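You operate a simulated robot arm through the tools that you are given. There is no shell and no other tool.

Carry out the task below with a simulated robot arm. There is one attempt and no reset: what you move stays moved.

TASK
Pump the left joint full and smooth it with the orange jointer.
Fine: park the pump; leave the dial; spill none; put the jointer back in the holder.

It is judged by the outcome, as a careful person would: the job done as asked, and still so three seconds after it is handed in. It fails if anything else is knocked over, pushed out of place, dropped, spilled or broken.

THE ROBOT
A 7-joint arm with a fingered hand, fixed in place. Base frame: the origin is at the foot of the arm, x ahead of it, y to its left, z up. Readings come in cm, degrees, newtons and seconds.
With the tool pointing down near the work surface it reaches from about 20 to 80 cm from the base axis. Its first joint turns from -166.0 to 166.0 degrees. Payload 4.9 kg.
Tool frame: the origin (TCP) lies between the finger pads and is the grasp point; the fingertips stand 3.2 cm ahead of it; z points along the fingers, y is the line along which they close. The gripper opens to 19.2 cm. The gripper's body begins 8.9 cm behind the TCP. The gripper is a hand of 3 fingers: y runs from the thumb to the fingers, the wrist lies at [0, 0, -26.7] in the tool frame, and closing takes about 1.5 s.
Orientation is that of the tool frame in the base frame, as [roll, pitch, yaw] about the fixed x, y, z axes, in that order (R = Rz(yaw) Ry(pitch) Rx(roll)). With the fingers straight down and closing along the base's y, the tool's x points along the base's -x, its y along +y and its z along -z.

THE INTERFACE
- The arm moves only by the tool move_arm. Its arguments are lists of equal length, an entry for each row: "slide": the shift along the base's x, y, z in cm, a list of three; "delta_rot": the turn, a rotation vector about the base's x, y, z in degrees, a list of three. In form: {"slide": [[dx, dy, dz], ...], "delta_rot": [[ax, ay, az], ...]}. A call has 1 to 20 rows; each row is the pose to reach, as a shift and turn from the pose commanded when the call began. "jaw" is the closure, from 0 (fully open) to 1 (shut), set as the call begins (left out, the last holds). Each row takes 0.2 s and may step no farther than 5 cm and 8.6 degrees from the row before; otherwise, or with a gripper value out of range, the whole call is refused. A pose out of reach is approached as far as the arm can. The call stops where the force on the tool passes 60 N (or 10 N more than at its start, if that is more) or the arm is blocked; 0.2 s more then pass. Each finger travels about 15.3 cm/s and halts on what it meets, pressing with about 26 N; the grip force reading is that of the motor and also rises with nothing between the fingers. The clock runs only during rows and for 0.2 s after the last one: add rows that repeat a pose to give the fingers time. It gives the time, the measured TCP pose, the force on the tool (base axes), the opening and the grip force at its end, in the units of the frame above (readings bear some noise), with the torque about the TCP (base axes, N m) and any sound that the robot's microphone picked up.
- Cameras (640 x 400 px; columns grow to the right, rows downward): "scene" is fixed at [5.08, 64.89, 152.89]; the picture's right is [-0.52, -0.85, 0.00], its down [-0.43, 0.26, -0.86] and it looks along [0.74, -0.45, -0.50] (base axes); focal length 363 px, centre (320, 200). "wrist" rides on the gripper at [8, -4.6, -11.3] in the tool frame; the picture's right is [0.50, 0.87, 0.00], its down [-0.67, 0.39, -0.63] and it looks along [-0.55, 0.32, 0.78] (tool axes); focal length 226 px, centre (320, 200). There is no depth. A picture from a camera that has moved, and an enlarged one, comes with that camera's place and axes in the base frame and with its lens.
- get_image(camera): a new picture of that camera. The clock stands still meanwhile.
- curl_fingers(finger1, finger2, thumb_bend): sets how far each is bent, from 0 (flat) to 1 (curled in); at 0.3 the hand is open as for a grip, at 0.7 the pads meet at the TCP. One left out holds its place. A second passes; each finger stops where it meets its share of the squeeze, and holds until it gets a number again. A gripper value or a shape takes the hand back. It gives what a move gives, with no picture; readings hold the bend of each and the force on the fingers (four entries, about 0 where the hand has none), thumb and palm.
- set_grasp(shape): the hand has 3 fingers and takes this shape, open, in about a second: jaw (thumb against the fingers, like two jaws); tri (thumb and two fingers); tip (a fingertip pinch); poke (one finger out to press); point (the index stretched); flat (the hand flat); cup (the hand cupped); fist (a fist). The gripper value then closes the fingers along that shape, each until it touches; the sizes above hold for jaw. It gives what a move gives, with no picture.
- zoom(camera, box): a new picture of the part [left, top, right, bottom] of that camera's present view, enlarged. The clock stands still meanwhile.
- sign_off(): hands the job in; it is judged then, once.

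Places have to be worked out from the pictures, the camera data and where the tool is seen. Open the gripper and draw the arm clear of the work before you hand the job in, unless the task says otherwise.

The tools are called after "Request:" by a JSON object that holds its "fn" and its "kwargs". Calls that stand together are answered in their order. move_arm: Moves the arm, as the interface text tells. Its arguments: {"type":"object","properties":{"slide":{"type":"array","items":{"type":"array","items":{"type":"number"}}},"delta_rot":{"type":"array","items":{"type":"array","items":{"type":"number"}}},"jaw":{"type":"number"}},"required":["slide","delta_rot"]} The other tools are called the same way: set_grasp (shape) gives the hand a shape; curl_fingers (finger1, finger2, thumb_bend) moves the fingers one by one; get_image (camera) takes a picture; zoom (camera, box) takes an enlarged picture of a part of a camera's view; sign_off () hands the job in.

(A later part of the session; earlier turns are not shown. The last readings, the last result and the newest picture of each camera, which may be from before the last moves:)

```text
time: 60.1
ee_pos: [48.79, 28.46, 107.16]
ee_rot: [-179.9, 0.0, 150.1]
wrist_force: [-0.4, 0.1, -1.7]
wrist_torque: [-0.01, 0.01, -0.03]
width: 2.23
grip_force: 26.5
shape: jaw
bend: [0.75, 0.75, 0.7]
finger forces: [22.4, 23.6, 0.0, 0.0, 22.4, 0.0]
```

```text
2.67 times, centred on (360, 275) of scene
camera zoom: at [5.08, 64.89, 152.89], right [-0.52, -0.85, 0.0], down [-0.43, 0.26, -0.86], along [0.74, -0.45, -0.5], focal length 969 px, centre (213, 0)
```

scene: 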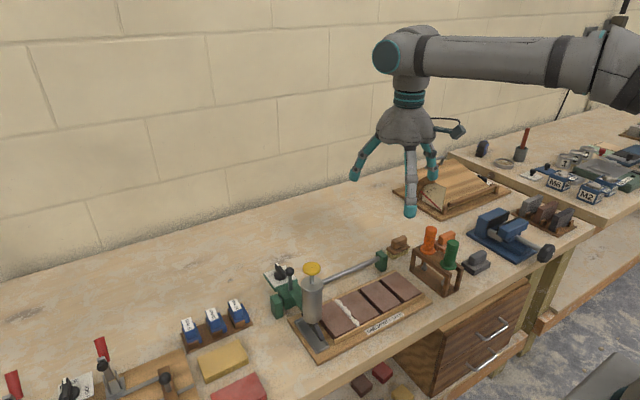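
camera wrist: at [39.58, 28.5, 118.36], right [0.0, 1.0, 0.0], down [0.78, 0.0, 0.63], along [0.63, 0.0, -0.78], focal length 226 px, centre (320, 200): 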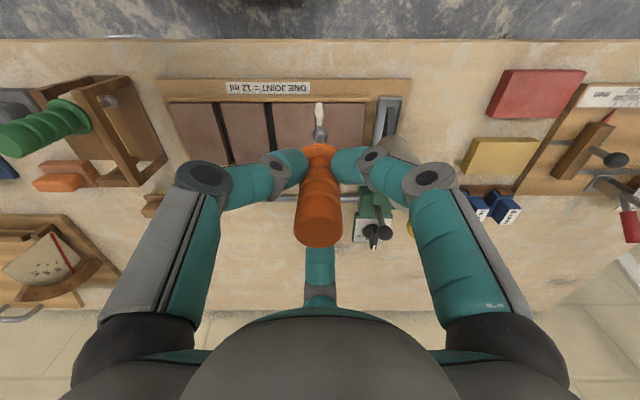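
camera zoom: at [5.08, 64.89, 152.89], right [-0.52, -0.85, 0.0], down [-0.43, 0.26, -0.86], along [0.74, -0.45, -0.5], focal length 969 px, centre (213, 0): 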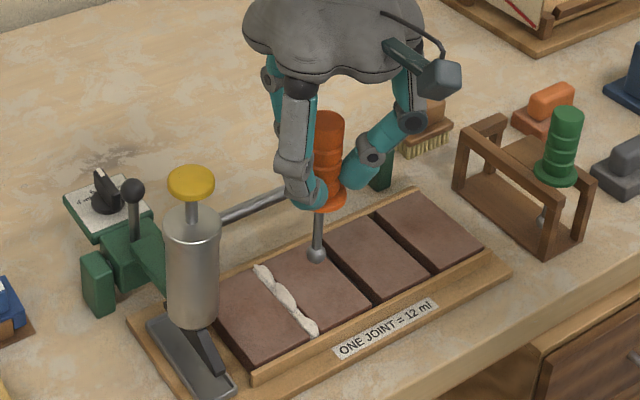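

The ball tip is at about (48.7, 28.52), and the joint's centre is about 0.15 cm to its -y side. I'll correct that and lower to a few centimetres above the mortar.

Request:
{"fn": "move_arm", "kwargs": {"slide": [[0.1, -0.15, -1.5], [0.1, -0.15, -3], [0.1, -0.15, -4.5], [0.1, -0.15, -6], [0.1, -0.15, -6]], "delta_rot": [[0, 0, 0], [0, 0, 0], [0, 0, 0], [0, 0, 0], [0, 0, 0]]}}

Request:
{"fn": "zoom", "kwargs": {"camera": "wrist", "box": [270, 60, 370, 160]}}

Request:
{"fn": "zoom", "kwargs": {"camera": "scene", "box": [310, 230, 410, 340]}}

```text
time: 61.3
ee_pos: [48.84, 28.35, 101.13]
ee_rot: [-179.9, -0.1, 149.9]
wrist_force: [0.2, 0.7, -1.3]
wrist_torque: [0.02, 0.02, 0.02]
width: 2.27
grip_force: 26.3
shape: jaw
bend: [0.75, 0.75, 0.7]
finger forces: [22.4, 23.6, 0.0, 0.1, 22.3, 0.0]
```

```text
4.00 times, centred on (320, 110) of wrist
camera zoom: at [39.61, 28.37, 112.4], right [0.0, 1.0, 0.0], down [0.78, 0.0, 0.63], along [0.63, 0.0, -0.78], focal length 904 px, centre (320, 560)
```

zoom: 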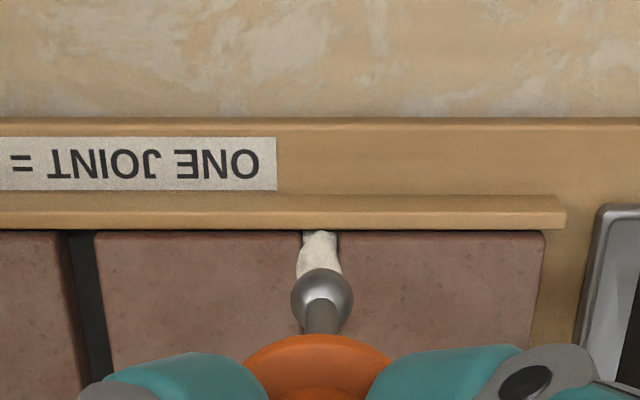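

```text
3.64 times, centred on (360, 285) of scene
camera zoom: at [5.08, 64.89, 152.89], right [-0.52, -0.85, 0.0], down [-0.43, 0.26, -0.86], along [0.74, -0.45, -0.5], focal length 1321 px, centre (174, -109)
```

zoom: 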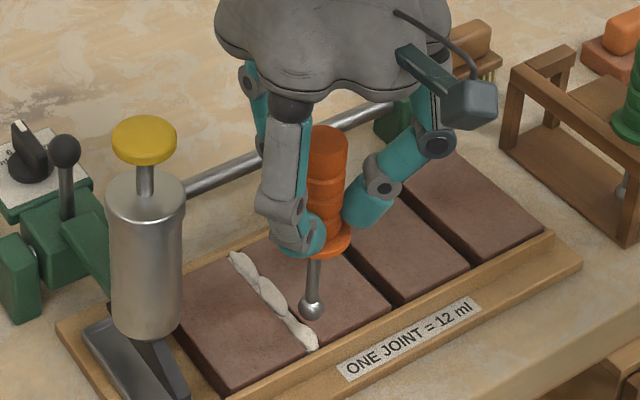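

The ball is centred over the joint (columns 322 and 320) and about half a centimetre inside its front end. I'll lower toward contact.

Request:
{"fn": "move_arm", "kwargs": {"slide": [[0, -0.03, -0.7], [0, -0.03, -1.4], [0, -0.03, -1.8], [0, -0.03, -2.1], [0, -0.03, -2.1]], "delta_rot": [[0, 0, 0], [0, 0, 0], [0, 0, 0], [0, 0, 0], [0, 0, 0]]}}

Request:
{"fn": "zoom", "kwargs": {"camera": "scene", "box": [320, 270, 390, 330]}}

```text
time: 62.5
ee_pos: [48.85, 28.28, 98.98]
ee_rot: [-179.9, 0.0, 150.0]
wrist_force: [0.7, 0.6, -0.8]
wrist_torque: [-0.03, -0.01, 0.0]
width: 2.22
grip_force: 25.6
shape: jaw
bend: [0.75, 0.75, 0.7]
finger forces: [22.4, 23.6, 0.0, 0.0, 22.4, 0.1]
```

```text
6.67 times, centred on (355, 300) of scene
camera zoom: at [5.08, 64.89, 152.89], right [-0.52, -0.85, 0.0], down [-0.43, 0.26, -0.86], along [0.74, -0.45, -0.5], focal length 2422 px, centre (87, -467)
```

zoom: 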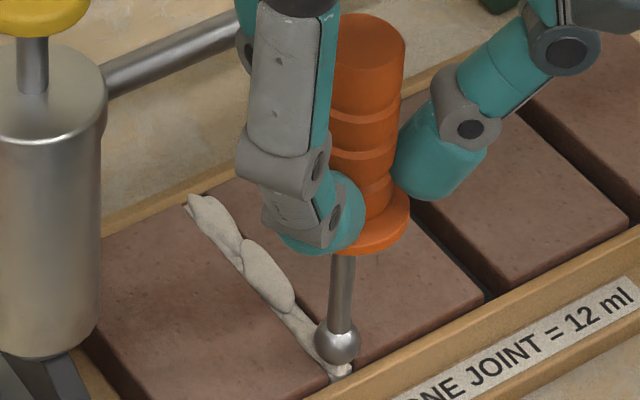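

The ball is just above the mortar at the joint's front end. I'll lower in very small steps until I feel light contact.

Request:
{"fn": "move_arm", "kwargs": {"slide": [[0, 0, -0.12], [0, 0, -0.24], [0, 0, -0.36], [0, 0, -0.48], [0, 0, -0.48]], "delta_rot": [[0, 0, 0], [0, 0, 0], [0, 0, 0], [0, 0, 0], [0, 0, 0]]}}

Request:
{"fn": "zoom", "kwargs": {"camera": "scene", "box": [335, 295, 385, 330]}}

```text
time: 63.7
ee_pos: [48.83, 28.28, 98.88]
ee_rot: [-180.0, 0.1, 150.1]
wrist_force: [-0.7, -0.6, 12.1]
wrist_torque: [-0.04, -0.01, 0.02]
width: 2.27
grip_force: 25.6
shape: jaw
bend: [0.75, 0.75, 0.69]
finger forces: [24.9, 26.3, 0.1, 0.0, 25.4, 0.1]
```

```text
11.43 times, centred on (360, 312) of scene
camera zoom: at [5.08, 64.89, 152.89], right [-0.52, -0.85, 0.0], down [-0.43, 0.26, -0.86], along [0.74, -0.45, -0.5], focal length 4152 px, centre (-137, -1086)
```

zoom: 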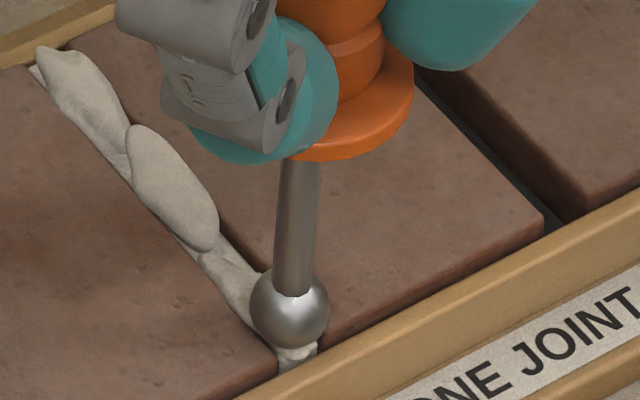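

Light contact at about 12 N, with the ball seated in the joint. I'll ease off slightly and draw the jointer along +x through the first half.

Request:
{"fn": "move_arm", "kwargs": {"slide": [[0, 0, 0.1], [-0.2, 0, 0.12], [-0.35, 0, 0.12], [0, 0, 0.12], [0.35, 0, 0.12], [0.7, 0, 0.12], [1.05, 0, 0.12], [1.4, 0, 0.12], [1.75, 0, 0.12], [2.1, 0, 0.12], [2.45, 0, 0.12], [2.8, 0, 0.12], [3.15, 0, 0.12], [3.5, 0, 0.12], [3.85, 0, 0.12], [4.2, 0, 0.12], [4.2, 0, 0.12]], "delta_rot": [[0, 0, 0], [0, 0, 0], [0, 0, 0], [0, 0, 0], [0, 0, 0], [0, 0, 0], [0, 0, 0], [0, 0, 0], [0, 0, 0], [0, 0, 0], [0, 0, 0], [0, 0, 0], [0, 0, 0], [0, 0, 0], [0, 0, 0], [0, 0, 0], [0, 0, 0]]}}

Request:
{"fn": "zoom", "kwargs": {"camera": "scene", "box": [325, 275, 385, 330]}}

Request:
{"fn": "zoom", "kwargs": {"camera": "wrist", "box": [270, 60, 370, 160]}}

```text
time: 67.3
ee_pos: [53.16, 28.26, 98.67]
ee_rot: [-179.9, -0.1, 150.0]
wrist_force: [-1.3, 0.9, 1.0]
wrist_torque: [0.01, 0.22, 0.0]
width: 2.32
grip_force: 26.0
shape: jaw
bend: [0.76, 0.74, 0.68]
finger forces: [25.7, 23.3, 0.0, 0.0, 25.6, 0.1]
```

```text
7.27 times, centred on (355, 302) of scene
camera zoom: at [5.08, 64.89, 152.89], right [-0.52, -0.85, 0.0], down [-0.43, 0.26, -0.86], along [0.74, -0.45, -0.5], focal length 2642 px, centre (66, -546)
```

zoom: 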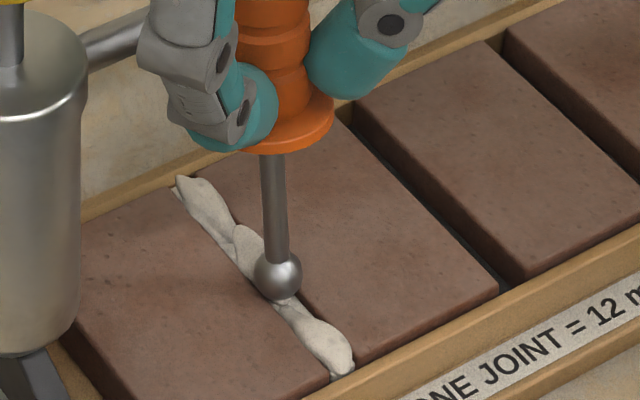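

```text
4.00 times, centred on (320, 110) of wrist
camera zoom: at [43.8, 28.23, 109.97], right [0.0, 1.0, 0.0], down [0.78, 0.0, 0.63], along [0.63, 0.0, -0.78], focal length 904 px, centre (320, 560)
```

zoom: 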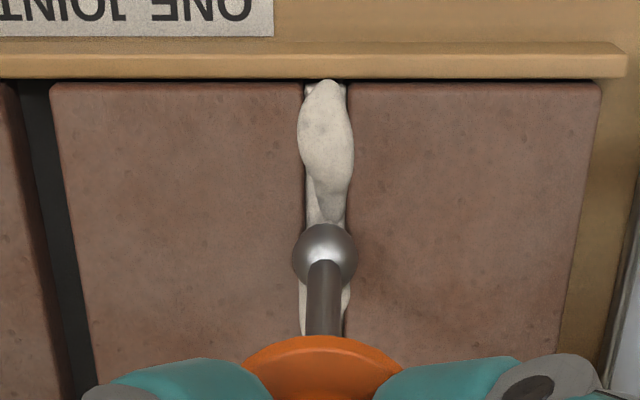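

The ball tracks the joint centre, but the contact force has dropped to about 1–2 N and the bead still looks lumpy. I'll press slightly deeper and continue to the back end.

Request:
{"fn": "move_arm", "kwargs": {"slide": [[0, 0.03, -0.12], [0.3, 0.03, -0.2], [0.65, 0.03, -0.2], [1.0, 0.03, -0.2], [1.35, 0.03, -0.2], [1.7, 0.03, -0.2], [2.05, 0.03, -0.2], [2.4, 0.03, -0.2], [2.75, 0.03, -0.2], [3.1, 0.03, -0.2], [3.45, 0.03, -0.2], [3.8, 0.03, -0.2], [4.1, 0.03, -0.2], [4.3, 0.03, -0.2], [4.3, 0.03, -0.2]], "delta_rot": [[0, 0, 0], [0, 0, 0], [0, 0, 0], [0, 0, 0], [0, 0, 0], [0, 0, 0], [0, 0, 0], [0, 0, 0], [0, 0, 0], [0, 0, 0], [0, 0, 0], [0, 0, 0], [0, 0, 0], [0, 0, 0], [0, 0, 0]]}}

Request:
{"fn": "zoom", "kwargs": {"camera": "scene", "box": [325, 275, 385, 330]}}

Request:
{"fn": "zoom", "kwargs": {"camera": "wrist", "box": [270, 30, 370, 150]}}

```text
time: 70.5
ee_pos: [57.27, 28.29, 98.46]
ee_rot: [-180.0, 0.0, 150.0]
wrist_force: [-3.3, -0.1, 4.7]
wrist_torque: [0.02, 0.46, 0.0]
width: 2.33
grip_force: 25.7
shape: jaw
bend: [0.76, 0.6, 0.67]
finger forces: [27.5, 24.4, 0.0, 0.1, 28.1, 0.0]
```

```text
7.27 times, centred on (355, 302) of scene
camera zoom: at [5.08, 64.89, 152.89], right [-0.52, -0.85, 0.0], down [-0.43, 0.26, -0.86], along [0.74, -0.45, -0.5], focal length 2642 px, centre (66, -546)
```

zoom: 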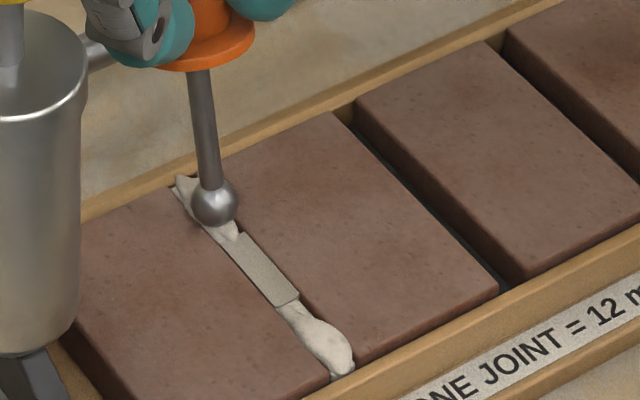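

```text
3.33 times, centred on (320, 90) of wrist
camera zoom: at [48.06, 28.26, 109.78], right [0.0, 1.0, 0.0], down [0.78, 0.0, 0.63], along [0.63, 0.0, -0.78], focal length 754 px, centre (320, 567)
```

zoom: 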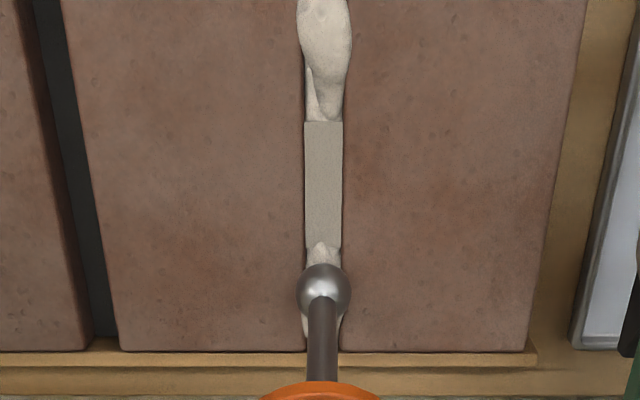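

The middle section is now smooth, while the front and back thirds aren't yet, and the jointer is leaning because its ball drags about 1.8 cm behind the hand. I'll look at the grip before carrying on.

Request:
{"fn": "zoom", "kwargs": {"camera": "scene", "box": [290, 220, 400, 330]}}

Request:
{"fn": "get_image", "kwargs": {"camera": "wrist"}}

```text
3.64 times, centred on (345, 275) of scene
camera zoom: at [5.08, 64.89, 152.89], right [-0.52, -0.85, 0.0], down [-0.43, 0.26, -0.86], along [0.74, -0.45, -0.5], focal length 1321 px, centre (229, -73)
```

zoom: 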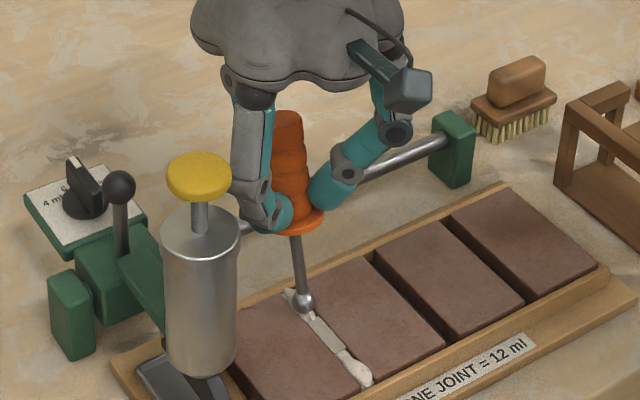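

```text
taken
camera wrist: at [48.06, 28.26, 109.78], right [0.0, 1.0, 0.0], down [0.78, 0.0, 0.63], along [0.63, 0.0, -0.78], focal length 226 px, centre (320, 200)
```

wrist: 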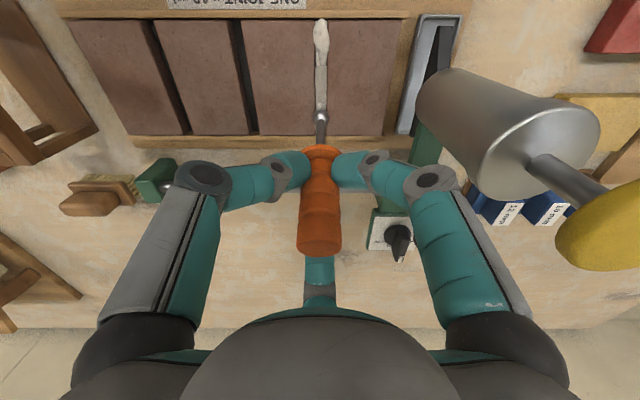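

The lean seems to be an elastic lag of the ball under friction. I'll ease the pressure slightly and carry on until the ball itself reaches the back end of the joint.

Request:
{"fn": "move_arm", "kwargs": {"slide": [[0, 0, 0.06], [0.3, 0, 0.06], [0.6, 0, 0.06], [0.9, 0, 0.06], [1.2, 0, 0.06], [1.5, 0, 0.06], [1.5, 0, 0.06]], "delta_rot": [[0, 0, 0], [0, 0, 0], [0, 0, 0], [0, 0, 0], [0, 0, 0], [0, 0, 0], [0, 0, 0]]}}

Request:
{"fn": "zoom", "kwargs": {"camera": "scene", "box": [325, 275, 385, 330]}}

Request:
{"fn": "zoom", "kwargs": {"camera": "wrist", "box": [270, 30, 370, 150]}}

```text
time: 72.1
ee_pos: [58.88, 28.36, 98.52]
ee_rot: [-179.9, 0.0, 150.0]
wrist_force: [-3.0, -0.2, 3.6]
wrist_torque: [-0.03, 0.35, -0.02]
width: 2.34
grip_force: 25.8
shape: jaw
bend: [0.76, 0.6, 0.67]
finger forces: [26.1, 24.1, 0.0, 0.1, 27.6, 0.0]
```

```text
7.27 times, centred on (355, 302) of scene
camera zoom: at [5.08, 64.89, 152.89], right [-0.52, -0.85, 0.0], down [-0.43, 0.26, -0.86], along [0.74, -0.45, -0.5], focal length 2642 px, centre (66, -546)
```

zoom: 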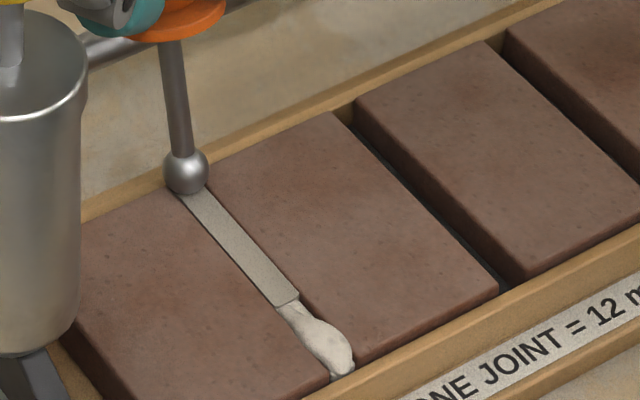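

```text
3.33 times, centred on (320, 90) of wrist
camera zoom: at [49.62, 28.32, 109.82], right [0.0, 1.0, 0.0], down [0.78, 0.0, 0.63], along [0.63, 0.0, -0.78], focal length 754 px, centre (320, 567)
```

zoom: 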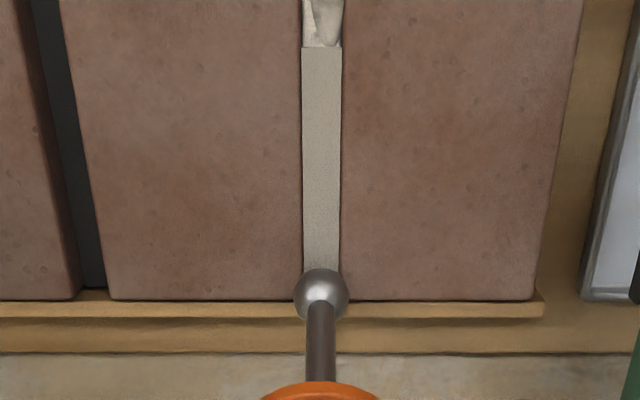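

The back two thirds are now smooth and only the front third remains. I'll lift off a little to see whether the jointer straightens in the grip.

Request:
{"fn": "move_arm", "kwargs": {"slide": [[-0.3, 0, 0.2], [-0.3, 0, 0.6], [-0.3, 0, 1.2], [-0.3, 0, 2.0], [-0.3, 0, 2.0]], "delta_rot": [[0, 0, 0], [0, 0, 0], [0, 0, 0], [0, 0, 0], [0, 0, 0]]}}

Request:
{"fn": "zoom", "kwargs": {"camera": "scene", "box": [290, 210, 400, 330]}}

Request:
{"fn": "zoom", "kwargs": {"camera": "wrist", "box": [250, 60, 390, 270]}}

```text
time: 73.3
ee_pos: [58.56, 28.1, 100.59]
ee_rot: [-179.9, 0.0, 150.0]
wrist_force: [0.6, -0.4, -0.5]
wrist_torque: [0.04, 0.03, 0.0]
width: 2.31
grip_force: 26.4
shape: jaw
bend: [0.76, 0.74, 0.68]
finger forces: [22.4, 24.9, 0.0, 0.0, 24.2, 0.0]
```

```text
3.33 times, centred on (345, 270) of scene
camera zoom: at [5.08, 64.89, 152.89], right [-0.52, -0.85, 0.0], down [-0.43, 0.26, -0.86], along [0.74, -0.45, -0.5], focal length 1211 px, centre (237, -33)
```

zoom: 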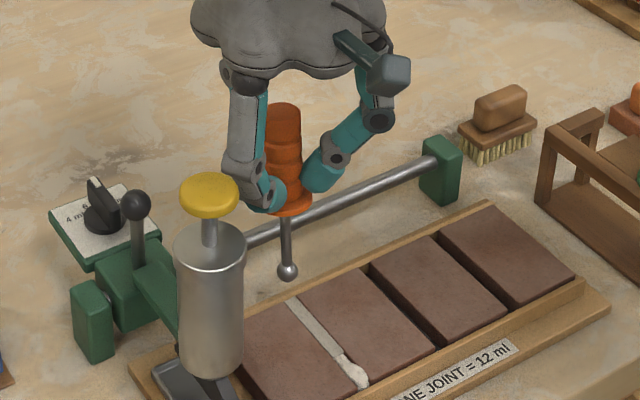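

```text
1.90 times, centred on (320, 165) of wrist
camera zoom: at [49.36, 28.27, 111.84], right [0.0, 1.0, 0.0], down [0.78, 0.0, 0.63], along [0.63, 0.0, -0.78], focal length 431 px, centre (320, 267)
```

zoom: 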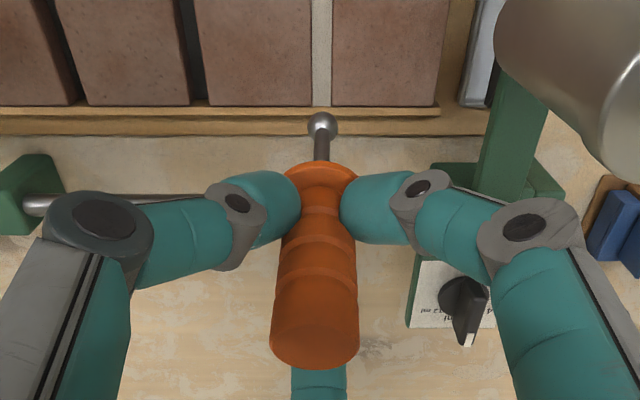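

The jointer sprang back to nearly vertical. I'll move over the smoothed part near x ≈ 52.5, lower again, and draw toward -x over the front third, which should also take out the remaining lean.

Request:
{"fn": "move_arm", "kwargs": {"slide": [[-2, 0.03, 0], [-4, 0.03, 0], [-5.8, 0.03, 0], [-5.8, 0.03, -0.6], [-5.8, 0.03, -1.2], [-5.8, 0.03, -1.6], [-5.8, 0.03, -1.8], [-5.8, 0.03, -1.95], [-5.8, 0.03, -1.95]], "delta_rot": [[0, 0, 0], [0, 0, 0], [0, 0, 0], [0, 0, 0], [0, 0, 0], [0, 0, 0], [0, 0, 0], [0, 0, 0], [0, 0, 0]]}}

Request:
{"fn": "zoom", "kwargs": {"camera": "wrist", "box": [270, 30, 370, 150]}}

Request:
{"fn": "zoom", "kwargs": {"camera": "scene", "box": [325, 275, 385, 330]}}

```text
time: 75.3
ee_pos: [52.93, 28.46, 98.72]
ee_rot: [179.8, 0.1, 150.1]
wrist_force: [0.0, -2.1, 14.4]
wrist_torque: [-0.11, 0.04, 0.04]
width: 2.34
grip_force: 25.7
shape: jaw
bend: [0.76, 0.74, 0.68]
finger forces: [24.0, 26.3, 0.1, 0.1, 27.6, 0.0]
```

```text
3.33 times, centred on (320, 90) of wrist
camera zoom: at [43.58, 28.37, 109.98], right [0.0, 1.0, 0.0], down [0.77, 0.0, 0.63], along [0.63, 0.0, -0.77], focal length 754 px, centre (320, 567)
```

zoom: 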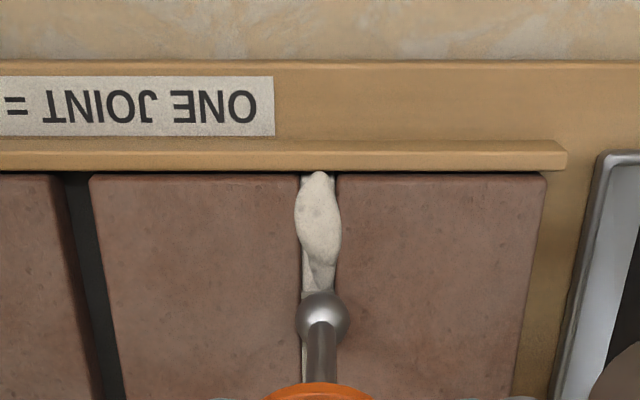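

```text
7.27 times, centred on (355, 302) of scene
camera zoom: at [5.08, 64.89, 152.89], right [-0.52, -0.85, 0.0], down [-0.43, 0.26, -0.86], along [0.74, -0.45, -0.5], focal length 2642 px, centre (66, -546)
```

zoom: 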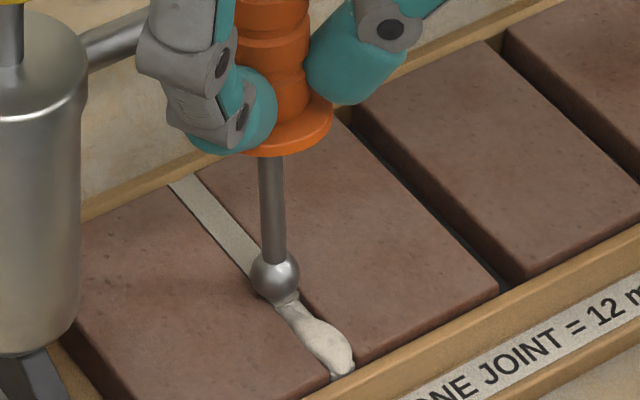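

The ball is seated at the edge of the unsmoothed third at about 14 N. I'll ease the pressure to roughly half and draw it toward the front end.

Request:
{"fn": "move_arm", "kwargs": {"slide": [[0, -0.05, 0.15], [-0.2, -0.05, 0.2], [-0.5, -0.05, 0.2], [-0.8, -0.05, 0.2], [-1.1, -0.05, 0.2], [-1.4, -0.05, 0.2], [-1.7, -0.05, 0.2], [-2.0, -0.05, 0.2], [-2.3, -0.05, 0.2], [-2.6, -0.05, 0.2], [-2.9, -0.05, 0.2], [-3.2, -0.05, 0.2], [-3.5, -0.05, 0.2], [-3.8, -0.05, 0.2], [-4.1, -0.05, 0.2], [-4.4, -0.05, 0.2], [-4.4, -0.05, 0.2]], "delta_rot": [[0, 0, 0], [0, 0, 0], [0, 0, 0], [0, 0, 0], [0, 0, 0], [0, 0, 0], [0, 0, 0], [0, 0, 0], [0, 0, 0], [0, 0, 0], [0, 0, 0], [0, 0, 0], [0, 0, 0], [0, 0, 0], [0, 0, 0], [0, 0, 0], [0, 0, 0]]}}

Request:
{"fn": "zoom", "kwargs": {"camera": "wrist", "box": [270, 30, 370, 150]}}

Request:
{"fn": "zoom", "kwargs": {"camera": "scene", "box": [325, 275, 385, 330]}}

```text
time: 78.9
ee_pos: [48.27, 28.25, 98.73]
ee_rot: [-179.9, -0.1, 150.1]
wrist_force: [1.2, -0.5, 2.6]
wrist_torque: [-0.06, -0.26, 0.03]
width: 2.31
grip_force: 25.9
shape: jaw
bend: [0.75, 0.75, 0.69]
finger forces: [21.5, 29.6, 0.0, 0.0, 25.3, 0.1]
```

```text
3.33 times, centred on (320, 90) of wrist
camera zoom: at [39.03, 28.35, 110.06], right [0.0, 1.0, 0.0], down [0.78, 0.0, 0.63], along [0.63, 0.0, -0.78], focal length 754 px, centre (320, 567)
```

zoom: 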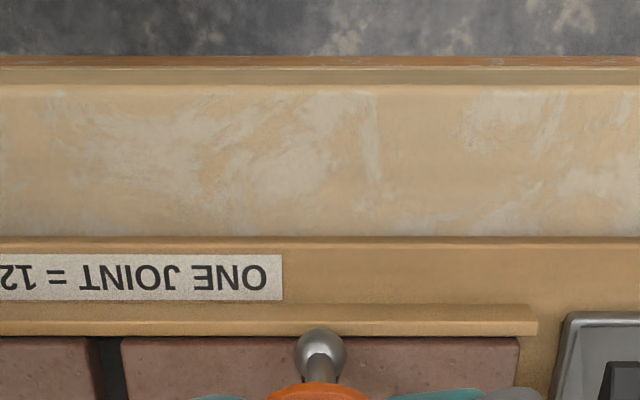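

```text
7.27 times, centred on (355, 302) of scene
camera zoom: at [5.08, 64.89, 152.89], right [-0.52, -0.85, 0.0], down [-0.43, 0.26, -0.86], along [0.74, -0.45, -0.5], focal length 2642 px, centre (66, -546)
```

zoom: 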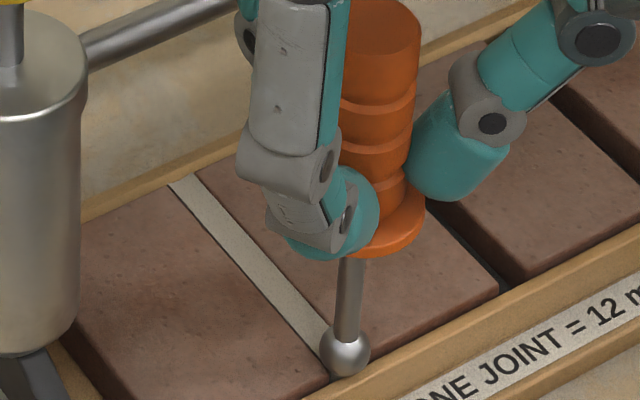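

The joint now looks smooth along its whole length, right up to the ball at the front end. I'll lift straight up and check the full joint and the jointer's posture.

Request:
{"fn": "move_arm", "kwargs": {"slide": [[0, 0, 0.4], [0, 0, 1.2], [0, 0, 2.5], [0, 0, 4.5], [0, 0, 6.5], [0, 0, 8.5], [0, 0, 10.4], [0, 0, 10.4]], "delta_rot": [[0, 0, 0], [0, 0, 0], [0, 0, 0], [0, 0, 0], [0, 0, 0], [0, 0, 0], [0, 0, 0], [0, 0, 0]]}}

Request:
{"fn": "zoom", "kwargs": {"camera": "scene", "box": [325, 275, 385, 330]}}

Request:
{"fn": "get_image", "kwargs": {"camera": "wrist"}}

Request:
{"fn": "zoom", "kwargs": {"camera": "wrist", "box": [250, 60, 390, 270]}}

Request:
{"fn": "zoom", "kwargs": {"camera": "scene", "box": [300, 160, 440, 310]}}

```text
time: 80.7
ee_pos: [48.52, 28.2, 109.14]
ee_rot: [-179.8, 0.1, 150.0]
wrist_force: [-0.6, 1.0, -1.4]
wrist_torque: [0.02, -0.01, 0.0]
width: 2.29
grip_force: 25.6
shape: jaw
bend: [0.75, 0.75, 0.69]
finger forces: [22.5, 27.2, 0.0, 0.1, 24.7, 0.1]
```

```text
7.27 times, centred on (355, 302) of scene
camera zoom: at [5.08, 64.89, 152.89], right [-0.52, -0.85, 0.0], down [-0.43, 0.26, -0.86], along [0.74, -0.45, -0.5], focal length 2642 px, centre (66, -546)
```

zoom: 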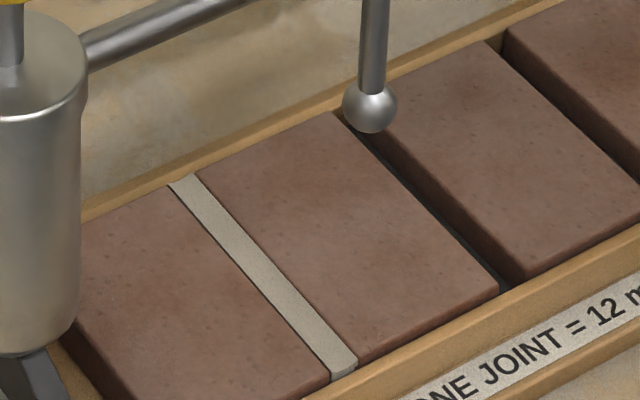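

```text
taken
camera wrist: at [39.1, 28.23, 120.4], right [0.0, 1.0, 0.0], down [0.78, 0.0, 0.63], along [0.63, 0.0, -0.78], focal length 226 px, centre (320, 200)
```

wrist: 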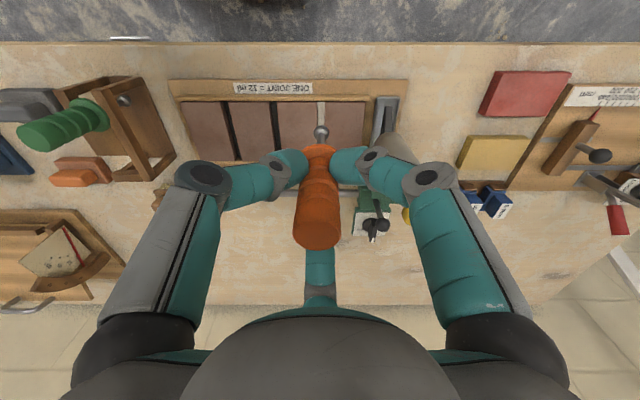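

```text
1.90 times, centred on (320, 165) of wrist
camera zoom: at [39.1, 28.23, 120.4], right [0.0, 1.0, 0.0], down [0.78, 0.0, 0.63], along [0.63, 0.0, -0.78], focal length 431 px, centre (320, 267)
```

zoom: 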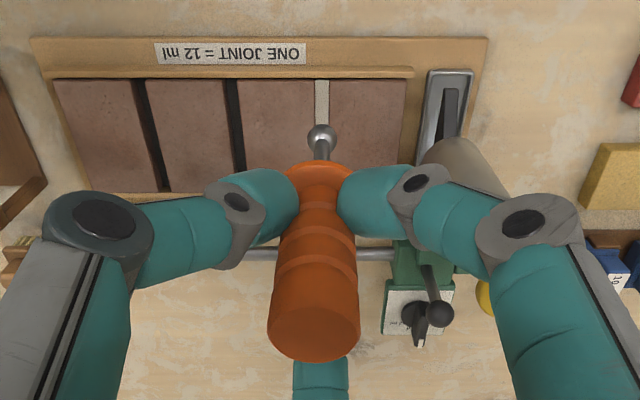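

```text
2.67 times, centred on (370, 235) of scene
camera zoom: at [5.08, 64.89, 152.89], right [-0.52, -0.85, 0.0], down [-0.43, 0.26, -0.86], along [0.74, -0.45, -0.5], focal length 969 px, centre (187, 107)
```

zoom: 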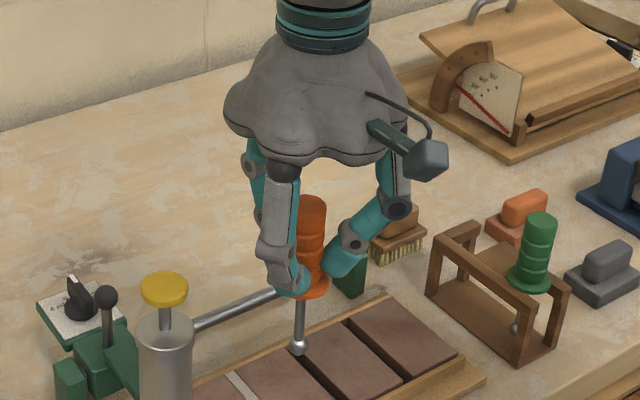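

The left joint is full and evenly smooth, with clean bricks on either side, and the jointer is back to straight in the grip. I'll carry it back over its bay at (55.4, 0.5).

Request:
{"fn": "move_arm", "kwargs": {"slide": [[0.5, -1.8, 0.5], [1.3, -5, 1], [2.2, -8.5, 1], [3.1, -12, 1], [3.9, -15.5, 1], [4.8, -19, 1], [5.6, -22.5, 1], [6.3, -25.5, 1], [6.9, -27.6, 1], [6.9, -27.6, 1]], "delta_rot": [[0, 0, 0], [0, 0, 0], [0, 0, 0], [0, 0, 0], [0, 0, 0], [0, 0, 0], [0, 0, 0], [0, 0, 0], [0, 0, 0], [0, 0, 0]]}}

Request:
{"fn": "get_image", "kwargs": {"camera": "wrist"}}

Request:
{"fn": "zoom", "kwargs": {"camera": "wrist", "box": [270, 80, 370, 160]}}

Request:
{"fn": "zoom", "kwargs": {"camera": "scene", "box": [370, 150, 500, 310]}}

```text
time: 82.9
ee_pos: [55.3, 0.49, 109.98]
ee_rot: [-179.9, 0.0, 150.0]
wrist_force: [-0.7, -0.3, -0.7]
wrist_torque: [-0.01, 0.0, -0.01]
width: 2.3
grip_force: 26.0
shape: jaw
bend: [0.75, 0.75, 0.69]
finger forces: [22.2, 27.0, 0.0, 0.0, 24.4, 0.0]
```

```text
taken
camera wrist: at [45.98, 0.52, 121.32], right [0.0, 1.0, 0.0], down [0.78, 0.0, 0.63], along [0.63, 0.0, -0.78], focal length 226 px, centre (320, 200)
```

wrist: 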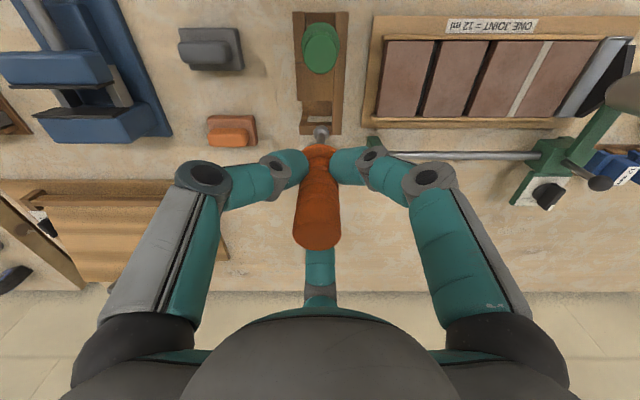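

```text
5.00 times, centred on (320, 120) of wrist
camera zoom: at [45.98, 0.52, 121.32], right [0.0, 1.0, 0.0], down [0.78, 0.0, 0.63], along [0.63, 0.0, -0.78], focal length 1130 px, centre (320, 600)
```

zoom: 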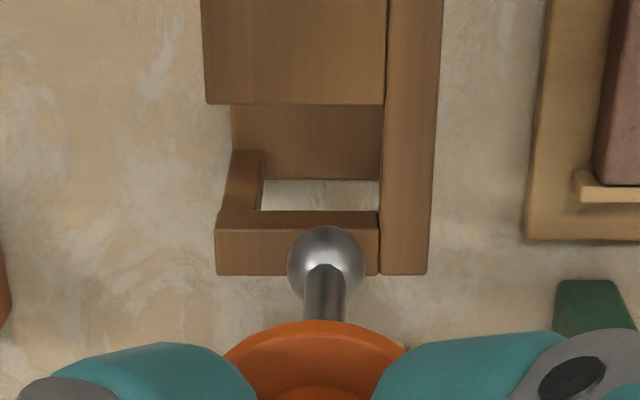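

```text
2.50 times, centred on (435, 230) of scene
camera zoom: at [5.08, 64.89, 152.89], right [-0.52, -0.85, 0.0], down [-0.43, 0.26, -0.86], along [0.74, -0.45, -0.5], focal length 908 px, centre (32, 125)
```

zoom: 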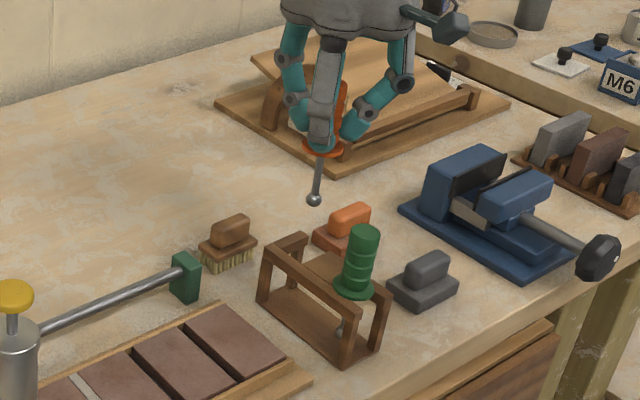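

The bay spans about x = 54.0–57.1 and is open toward -y, and the ball is just ahead of its middle. I'll shift +0.25 cm in x and lower until the ball is right above the bay to check it.

Request:
{"fn": "move_arm", "kwargs": {"slide": [[0.25, 0, -1.5], [0.25, 0, -3], [0.25, 0, -4.5], [0.25, 0, -5.6], [0.25, 0, -5.6]], "delta_rot": [[0, 0, 0], [0, 0, 0], [0, 0, 0], [0, 0, 0], [0, 0, 0]]}}

Request:
{"fn": "zoom", "kwargs": {"camera": "wrist", "box": [270, 60, 370, 160]}}

Request:
{"fn": "zoom", "kwargs": {"camera": "scene", "box": [400, 200, 470, 300]}}

```text
time: 84.1
ee_pos: [55.58, 0.74, 104.66]
ee_rot: [-179.9, 0.1, 150.0]
wrist_force: [-0.5, 0.3, -1.0]
wrist_torque: [-0.03, 0.0, 0.01]
width: 2.3
grip_force: 25.8
shape: jaw
bend: [0.75, 0.75, 0.69]
finger forces: [22.2, 26.9, 0.0, 0.0, 24.3, 0.1]
```

```text
4.00 times, centred on (320, 110) of wrist
camera zoom: at [46.18, 0.71, 115.88], right [0.0, 1.0, 0.0], down [0.78, 0.0, 0.63], along [0.63, 0.0, -0.78], focal length 904 px, centre (320, 560)
```

zoom: 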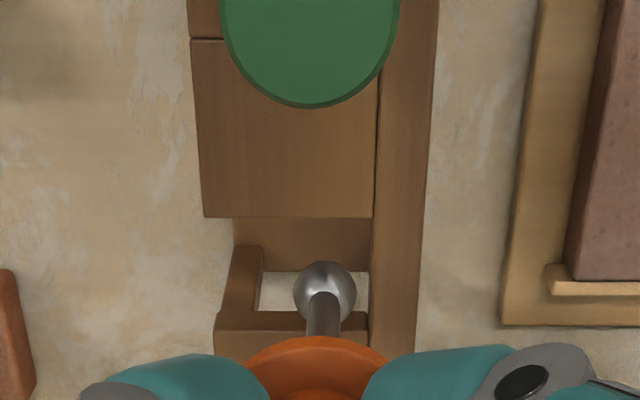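

```text
4.00 times, centred on (435, 250) of scene
camera zoom: at [5.08, 64.89, 152.89], right [-0.52, -0.85, 0.0], down [-0.43, 0.26, -0.86], along [0.74, -0.45, -0.5], focal length 1453 px, centre (-140, 0)
```

zoom: 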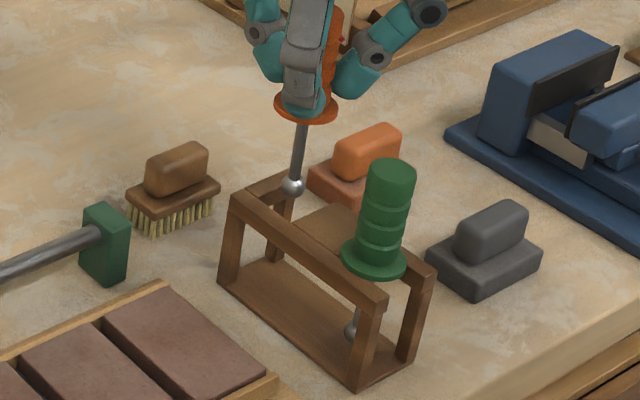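

The ball is centred over the bay with about 0.45 cm to spare on each side. I'll shift 0.2 cm toward -y to match its old place and lower it into the holder.

Request:
{"fn": "move_arm", "kwargs": {"slide": [[0.05, -0.2, 0], [0.05, -0.2, -0.8], [0.05, -0.2, -1.6], [0.05, -0.2, -2.4], [0.05, -0.2, -3.2], [0.05, -0.2, -4.0], [0.05, -0.2, -4.8], [0.05, -0.2, -5.6], [0.05, -0.2, -6.2], [0.05, -0.2, -6.2]], "delta_rot": [[0, 0, 0], [0, 0, 0], [0, 0, 0], [0, 0, 0], [0, 0, 0], [0, 0, 0], [0, 0, 0], [0, 0, 0], [0, 0, 0], [0, 0, 0]]}}

Request:
{"fn": "zoom", "kwargs": {"camera": "wrist", "box": [260, 60, 380, 180]}}

Request:
{"fn": "zoom", "kwargs": {"camera": "scene", "box": [400, 210, 470, 300]}}

```text
time: 86.3
ee_pos: [55.52, 0.43, 98.36]
ee_rot: [-179.9, 0.0, 150.0]
wrist_force: [-0.2, 0.3, -0.7]
wrist_torque: [-0.01, 0.01, -0.01]
width: 2.31
grip_force: 26.0
shape: jaw
bend: [0.75, 0.75, 0.69]
finger forces: [22.1, 26.7, 0.0, 0.0, 24.3, 0.0]
```

```text
3.33 times, centred on (320, 120) of wrist
camera zoom: at [46.22, 0.44, 109.65], right [0.0, 1.0, 0.0], down [0.78, 0.0, 0.63], along [0.63, 0.0, -0.78], focal length 754 px, centre (320, 467)
```

zoom: 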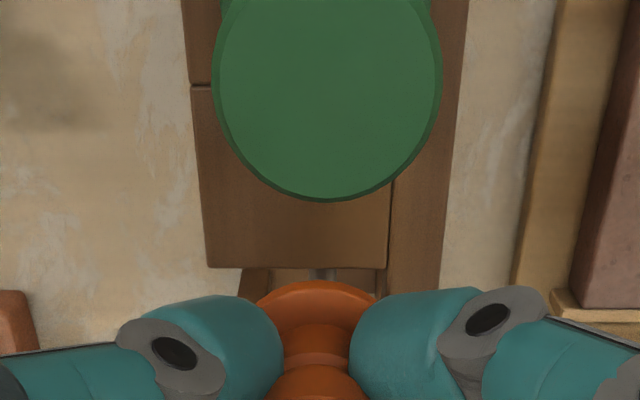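

```text
4.44 times, centred on (435, 255) of scene
camera zoom: at [5.08, 64.89, 152.89], right [-0.52, -0.85, 0.0], down [-0.43, 0.26, -0.86], along [0.74, -0.45, -0.5], focal length 1614 px, centre (-191, -44)
```

zoom: 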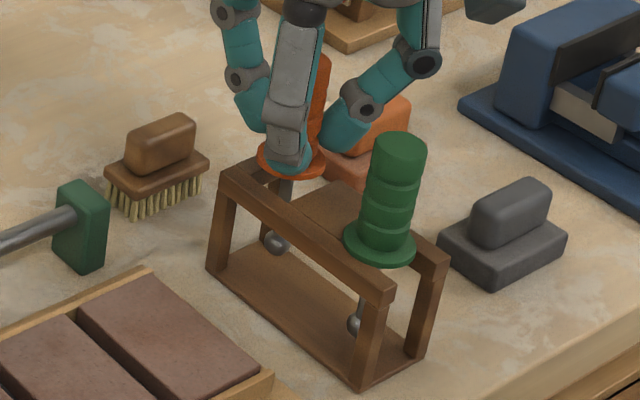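

The jointer is in the bay with the flange about 1 cm above the holder's top. I'll lower in fine steps until it rests.

Request:
{"fn": "move_arm", "kwargs": {"slide": [[0, 0.05, -0.25], [0, 0.05, -0.5], [0, 0.05, -0.7], [0, 0.05, -0.85], [0, 0.05, -1.0], [0, 0.05, -1.0]], "delta_rot": [[0, 0, 0], [0, 0, 0], [0, 0, 0], [0, 0, 0], [0, 0, 0], [0, 0, 0]]}}

Request:
{"fn": "zoom", "kwargs": {"camera": "scene", "box": [405, 220, 475, 300]}}

```text
time: 87.7
ee_pos: [55.41, 0.52, 97.34]
ee_rot: [-179.9, 0.0, 150.0]
wrist_force: [-0.4, -0.3, -0.7]
wrist_torque: [0.03, -0.03, 0.01]
width: 2.3
grip_force: 26.1
shape: jaw
bend: [0.75, 0.75, 0.69]
finger forces: [22.1, 26.8, 0.0, 0.0, 24.3, 0.0]
```

```text
5.00 times, centred on (440, 260) of scene
camera zoom: at [5.08, 64.89, 152.89], right [-0.52, -0.85, 0.0], down [-0.43, 0.26, -0.86], along [0.74, -0.45, -0.5], focal length 1816 px, centre (-280, -100)
```

zoom: 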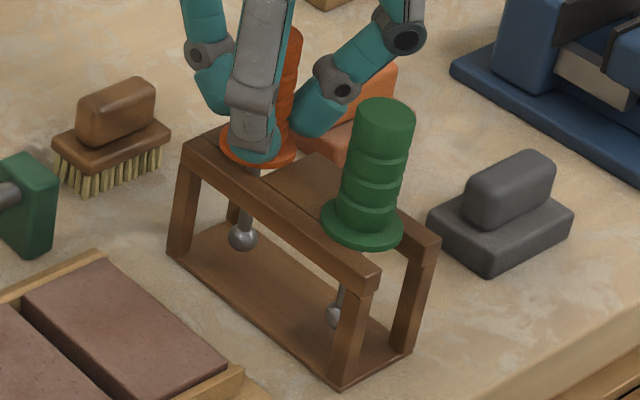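

The ball appears at almost its original image position, perhaps 2 mm high, with no contact force yet. I'll lower a little more until the flange bears.

Request:
{"fn": "move_arm", "kwargs": {"slide": [[0, 0, -0.1], [0, 0, -0.18], [0, 0, -0.26], [0, 0, -0.26]], "delta_rot": [[0, 0, 0], [0, 0, 0], [0, 0, 0], [0, 0, 0]]}}

Request:
{"fn": "zoom", "kwargs": {"camera": "scene", "box": [405, 220, 475, 300]}}

```text
time: 88.7
ee_pos: [55.59, 0.54, 97.18]
ee_rot: [-179.9, 0.0, 150.1]
wrist_force: [-1.0, 0.7, 2.8]
wrist_torque: [0.01, -0.07, 0.0]
width: 2.29
grip_force: 26.0
shape: jaw
bend: [0.75, 0.75, 0.69]
finger forces: [22.7, 27.0, 0.0, 0.1, 24.8, 0.0]
```

```text
5.00 times, centred on (440, 260) of scene
camera zoom: at [5.08, 64.89, 152.89], right [-0.52, -0.85, 0.0], down [-0.43, 0.26, -0.86], along [0.74, -0.45, -0.5], focal length 1816 px, centre (-280, -100)
```

zoom: 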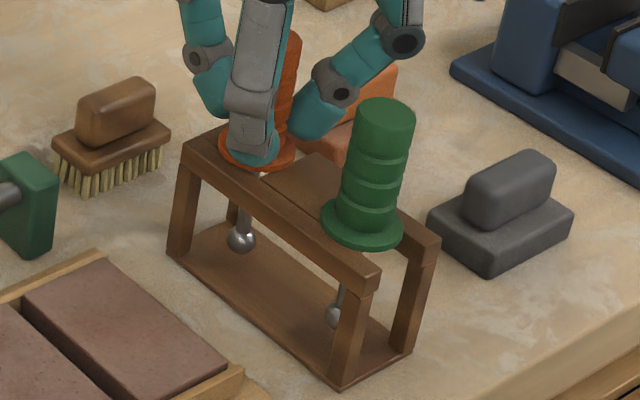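

The flange now rests on the holder at about 3 N and the ball is at its original image position. I'll open partway first to release it gently.

Request:
{"fn": "move_arm", "kwargs": {"slide": [[0, 0, 0], [0, 0, 0], [0, 0, 0], [0, 0, 0]], "delta_rot": [[0, 0, 0], [0, 0, 0], [0, 0, 0], [0, 0, 0]], "jaw": 0.7}}

Request:
{"fn": "zoom", "kwargs": {"camera": "scene", "box": [405, 210, 475, 300]}}

Request:
{"fn": "zoom", "kwargs": {"camera": "wrist", "box": [230, 100, 410, 280]}}

```text
time: 89.7
ee_pos: [55.54, 0.51, 97.18]
ee_rot: [-179.9, 0.0, 150.0]
wrist_force: [-0.7, 0.3, 0.1]
wrist_torque: [-0.05, 0.02, -0.01]
width: 5.75
grip_force: 0.0
shape: jaw
bend: [0.79, 0.79, 0.7]
finger forces: [0.0, 0.0, 0.0, 0.0, 0.1, 0.0]
```

```text
4.44 times, centred on (440, 255) of scene
camera zoom: at [5.08, 64.89, 152.89], right [-0.52, -0.85, 0.0], down [-0.43, 0.26, -0.86], along [0.74, -0.45, -0.5], focal length 1614 px, centre (-213, -44)
```

zoom: 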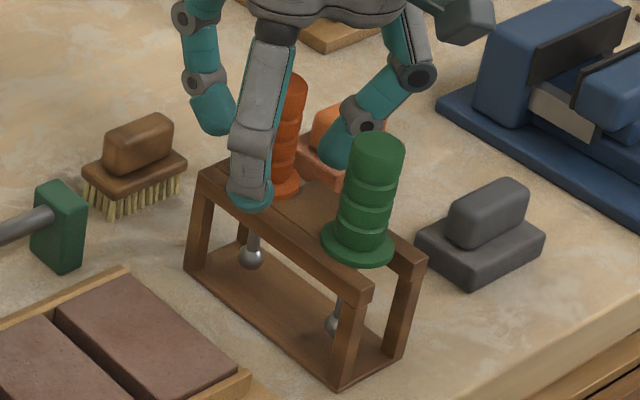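

```text
2.22 times, centred on (320, 190) of wrist
camera zoom: at [46.24, 0.56, 108.38], right [0.0, 1.0, 0.0], down [0.78, 0.0, 0.63], along [0.63, 0.0, -0.78], focal length 502 px, centre (320, 222)
```

zoom: 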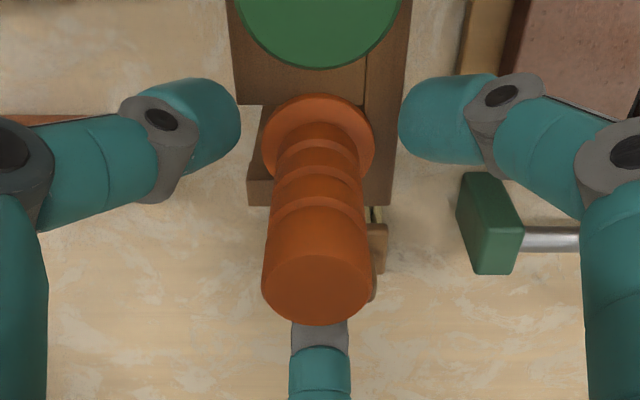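

The jointer stands upright in its bay on its own, and the fingers are clear of it. I'll open fully, then lift straight up and away.

Request:
{"fn": "move_arm", "kwargs": {"slide": [[0, 0, 0], [0, 0, 0], [0, 0, 0], [0, 0, 0]], "delta_rot": [[0, 0, 0], [0, 0, 0], [0, 0, 0], [0, 0, 0]], "jaw": 0}}

Request:
{"fn": "move_arm", "kwargs": {"slide": [[0, 0, 1.5], [0, 0, 4], [0, 0, 7.5], [0, 0, 11], [0, 0, 15], [0, 0, 19], [-4, 3, 21], [-8, 6, 24], [-8, 6, 24]], "delta_rot": [[0, 0, 0], [0, 0, 0], [0, 0, 0], [0, 0, 0], [0, 0, 0], [0, 0, 0], [0, 0, 0], [0, 0, 0], [0, 0, 0]]}}

Request:
{"fn": "get_image", "kwargs": {"camera": "scene"}}

Request:
{"fn": "zoom", "kwargs": {"camera": "scene", "box": [250, 220, 490, 370]}}

Request:
{"fn": "get_image", "kwargs": {"camera": "wrist"}}

```text
time: 90.7
ee_pos: [55.55, 0.52, 97.09]
ee_rot: [-179.9, 0.0, 150.0]
wrist_force: [-0.2, -0.5, 1.1]
wrist_torque: [0.0, 0.0, -0.02]
width: 19.18
grip_force: 0.1
shape: jaw
bend: [0.3, 0.3, 0.3]
finger forces: [0.1, 0.1, 0.0, 0.0, 0.1, 0.1]
```

```text
refused: row 7 steps farther than a row can; nothing moved
```

```text
taken
```

scene: 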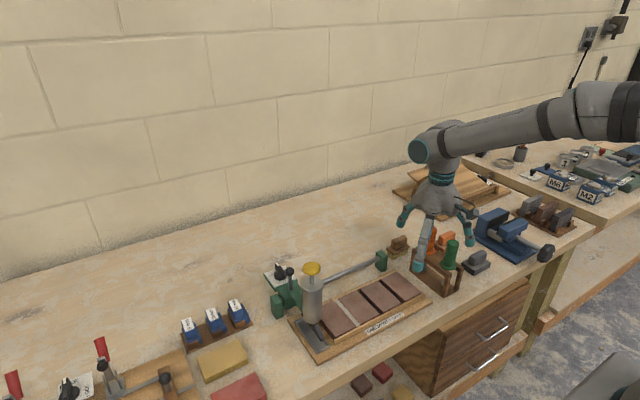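

```text
2.67 times, centred on (370, 295) of scene
camera zoom: at [5.08, 64.89, 152.89], right [-0.52, -0.85, 0.0], down [-0.43, 0.26, -0.86], along [0.74, -0.45, -0.5], focal length 969 px, centre (187, -53)
```

zoom: 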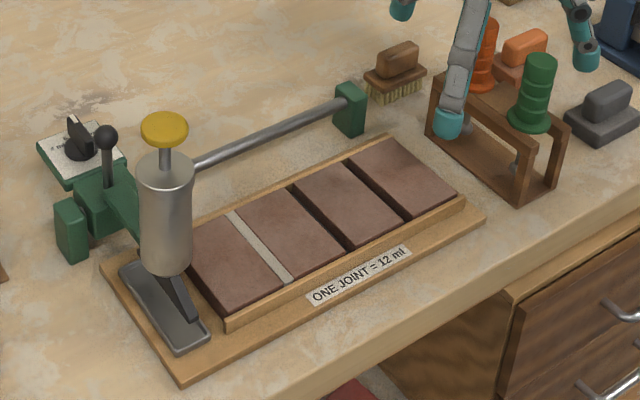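

```text
taken
camera wrist: at [46.24, 0.56, 108.38], right [0.0, 1.0, 0.0], down [0.78, 0.0, 0.63], along [0.63, 0.0, -0.78], focal length 226 px, centre (320, 200)
```

wrist: 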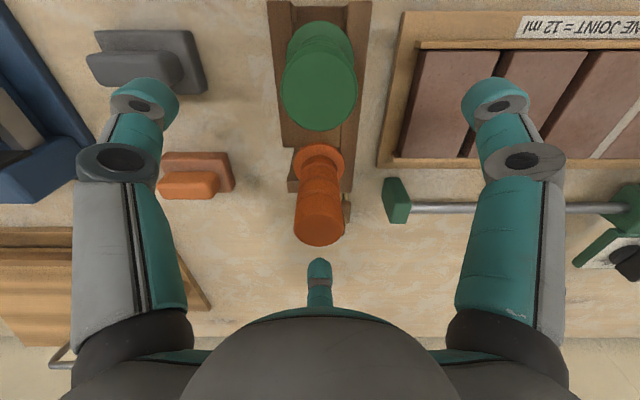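

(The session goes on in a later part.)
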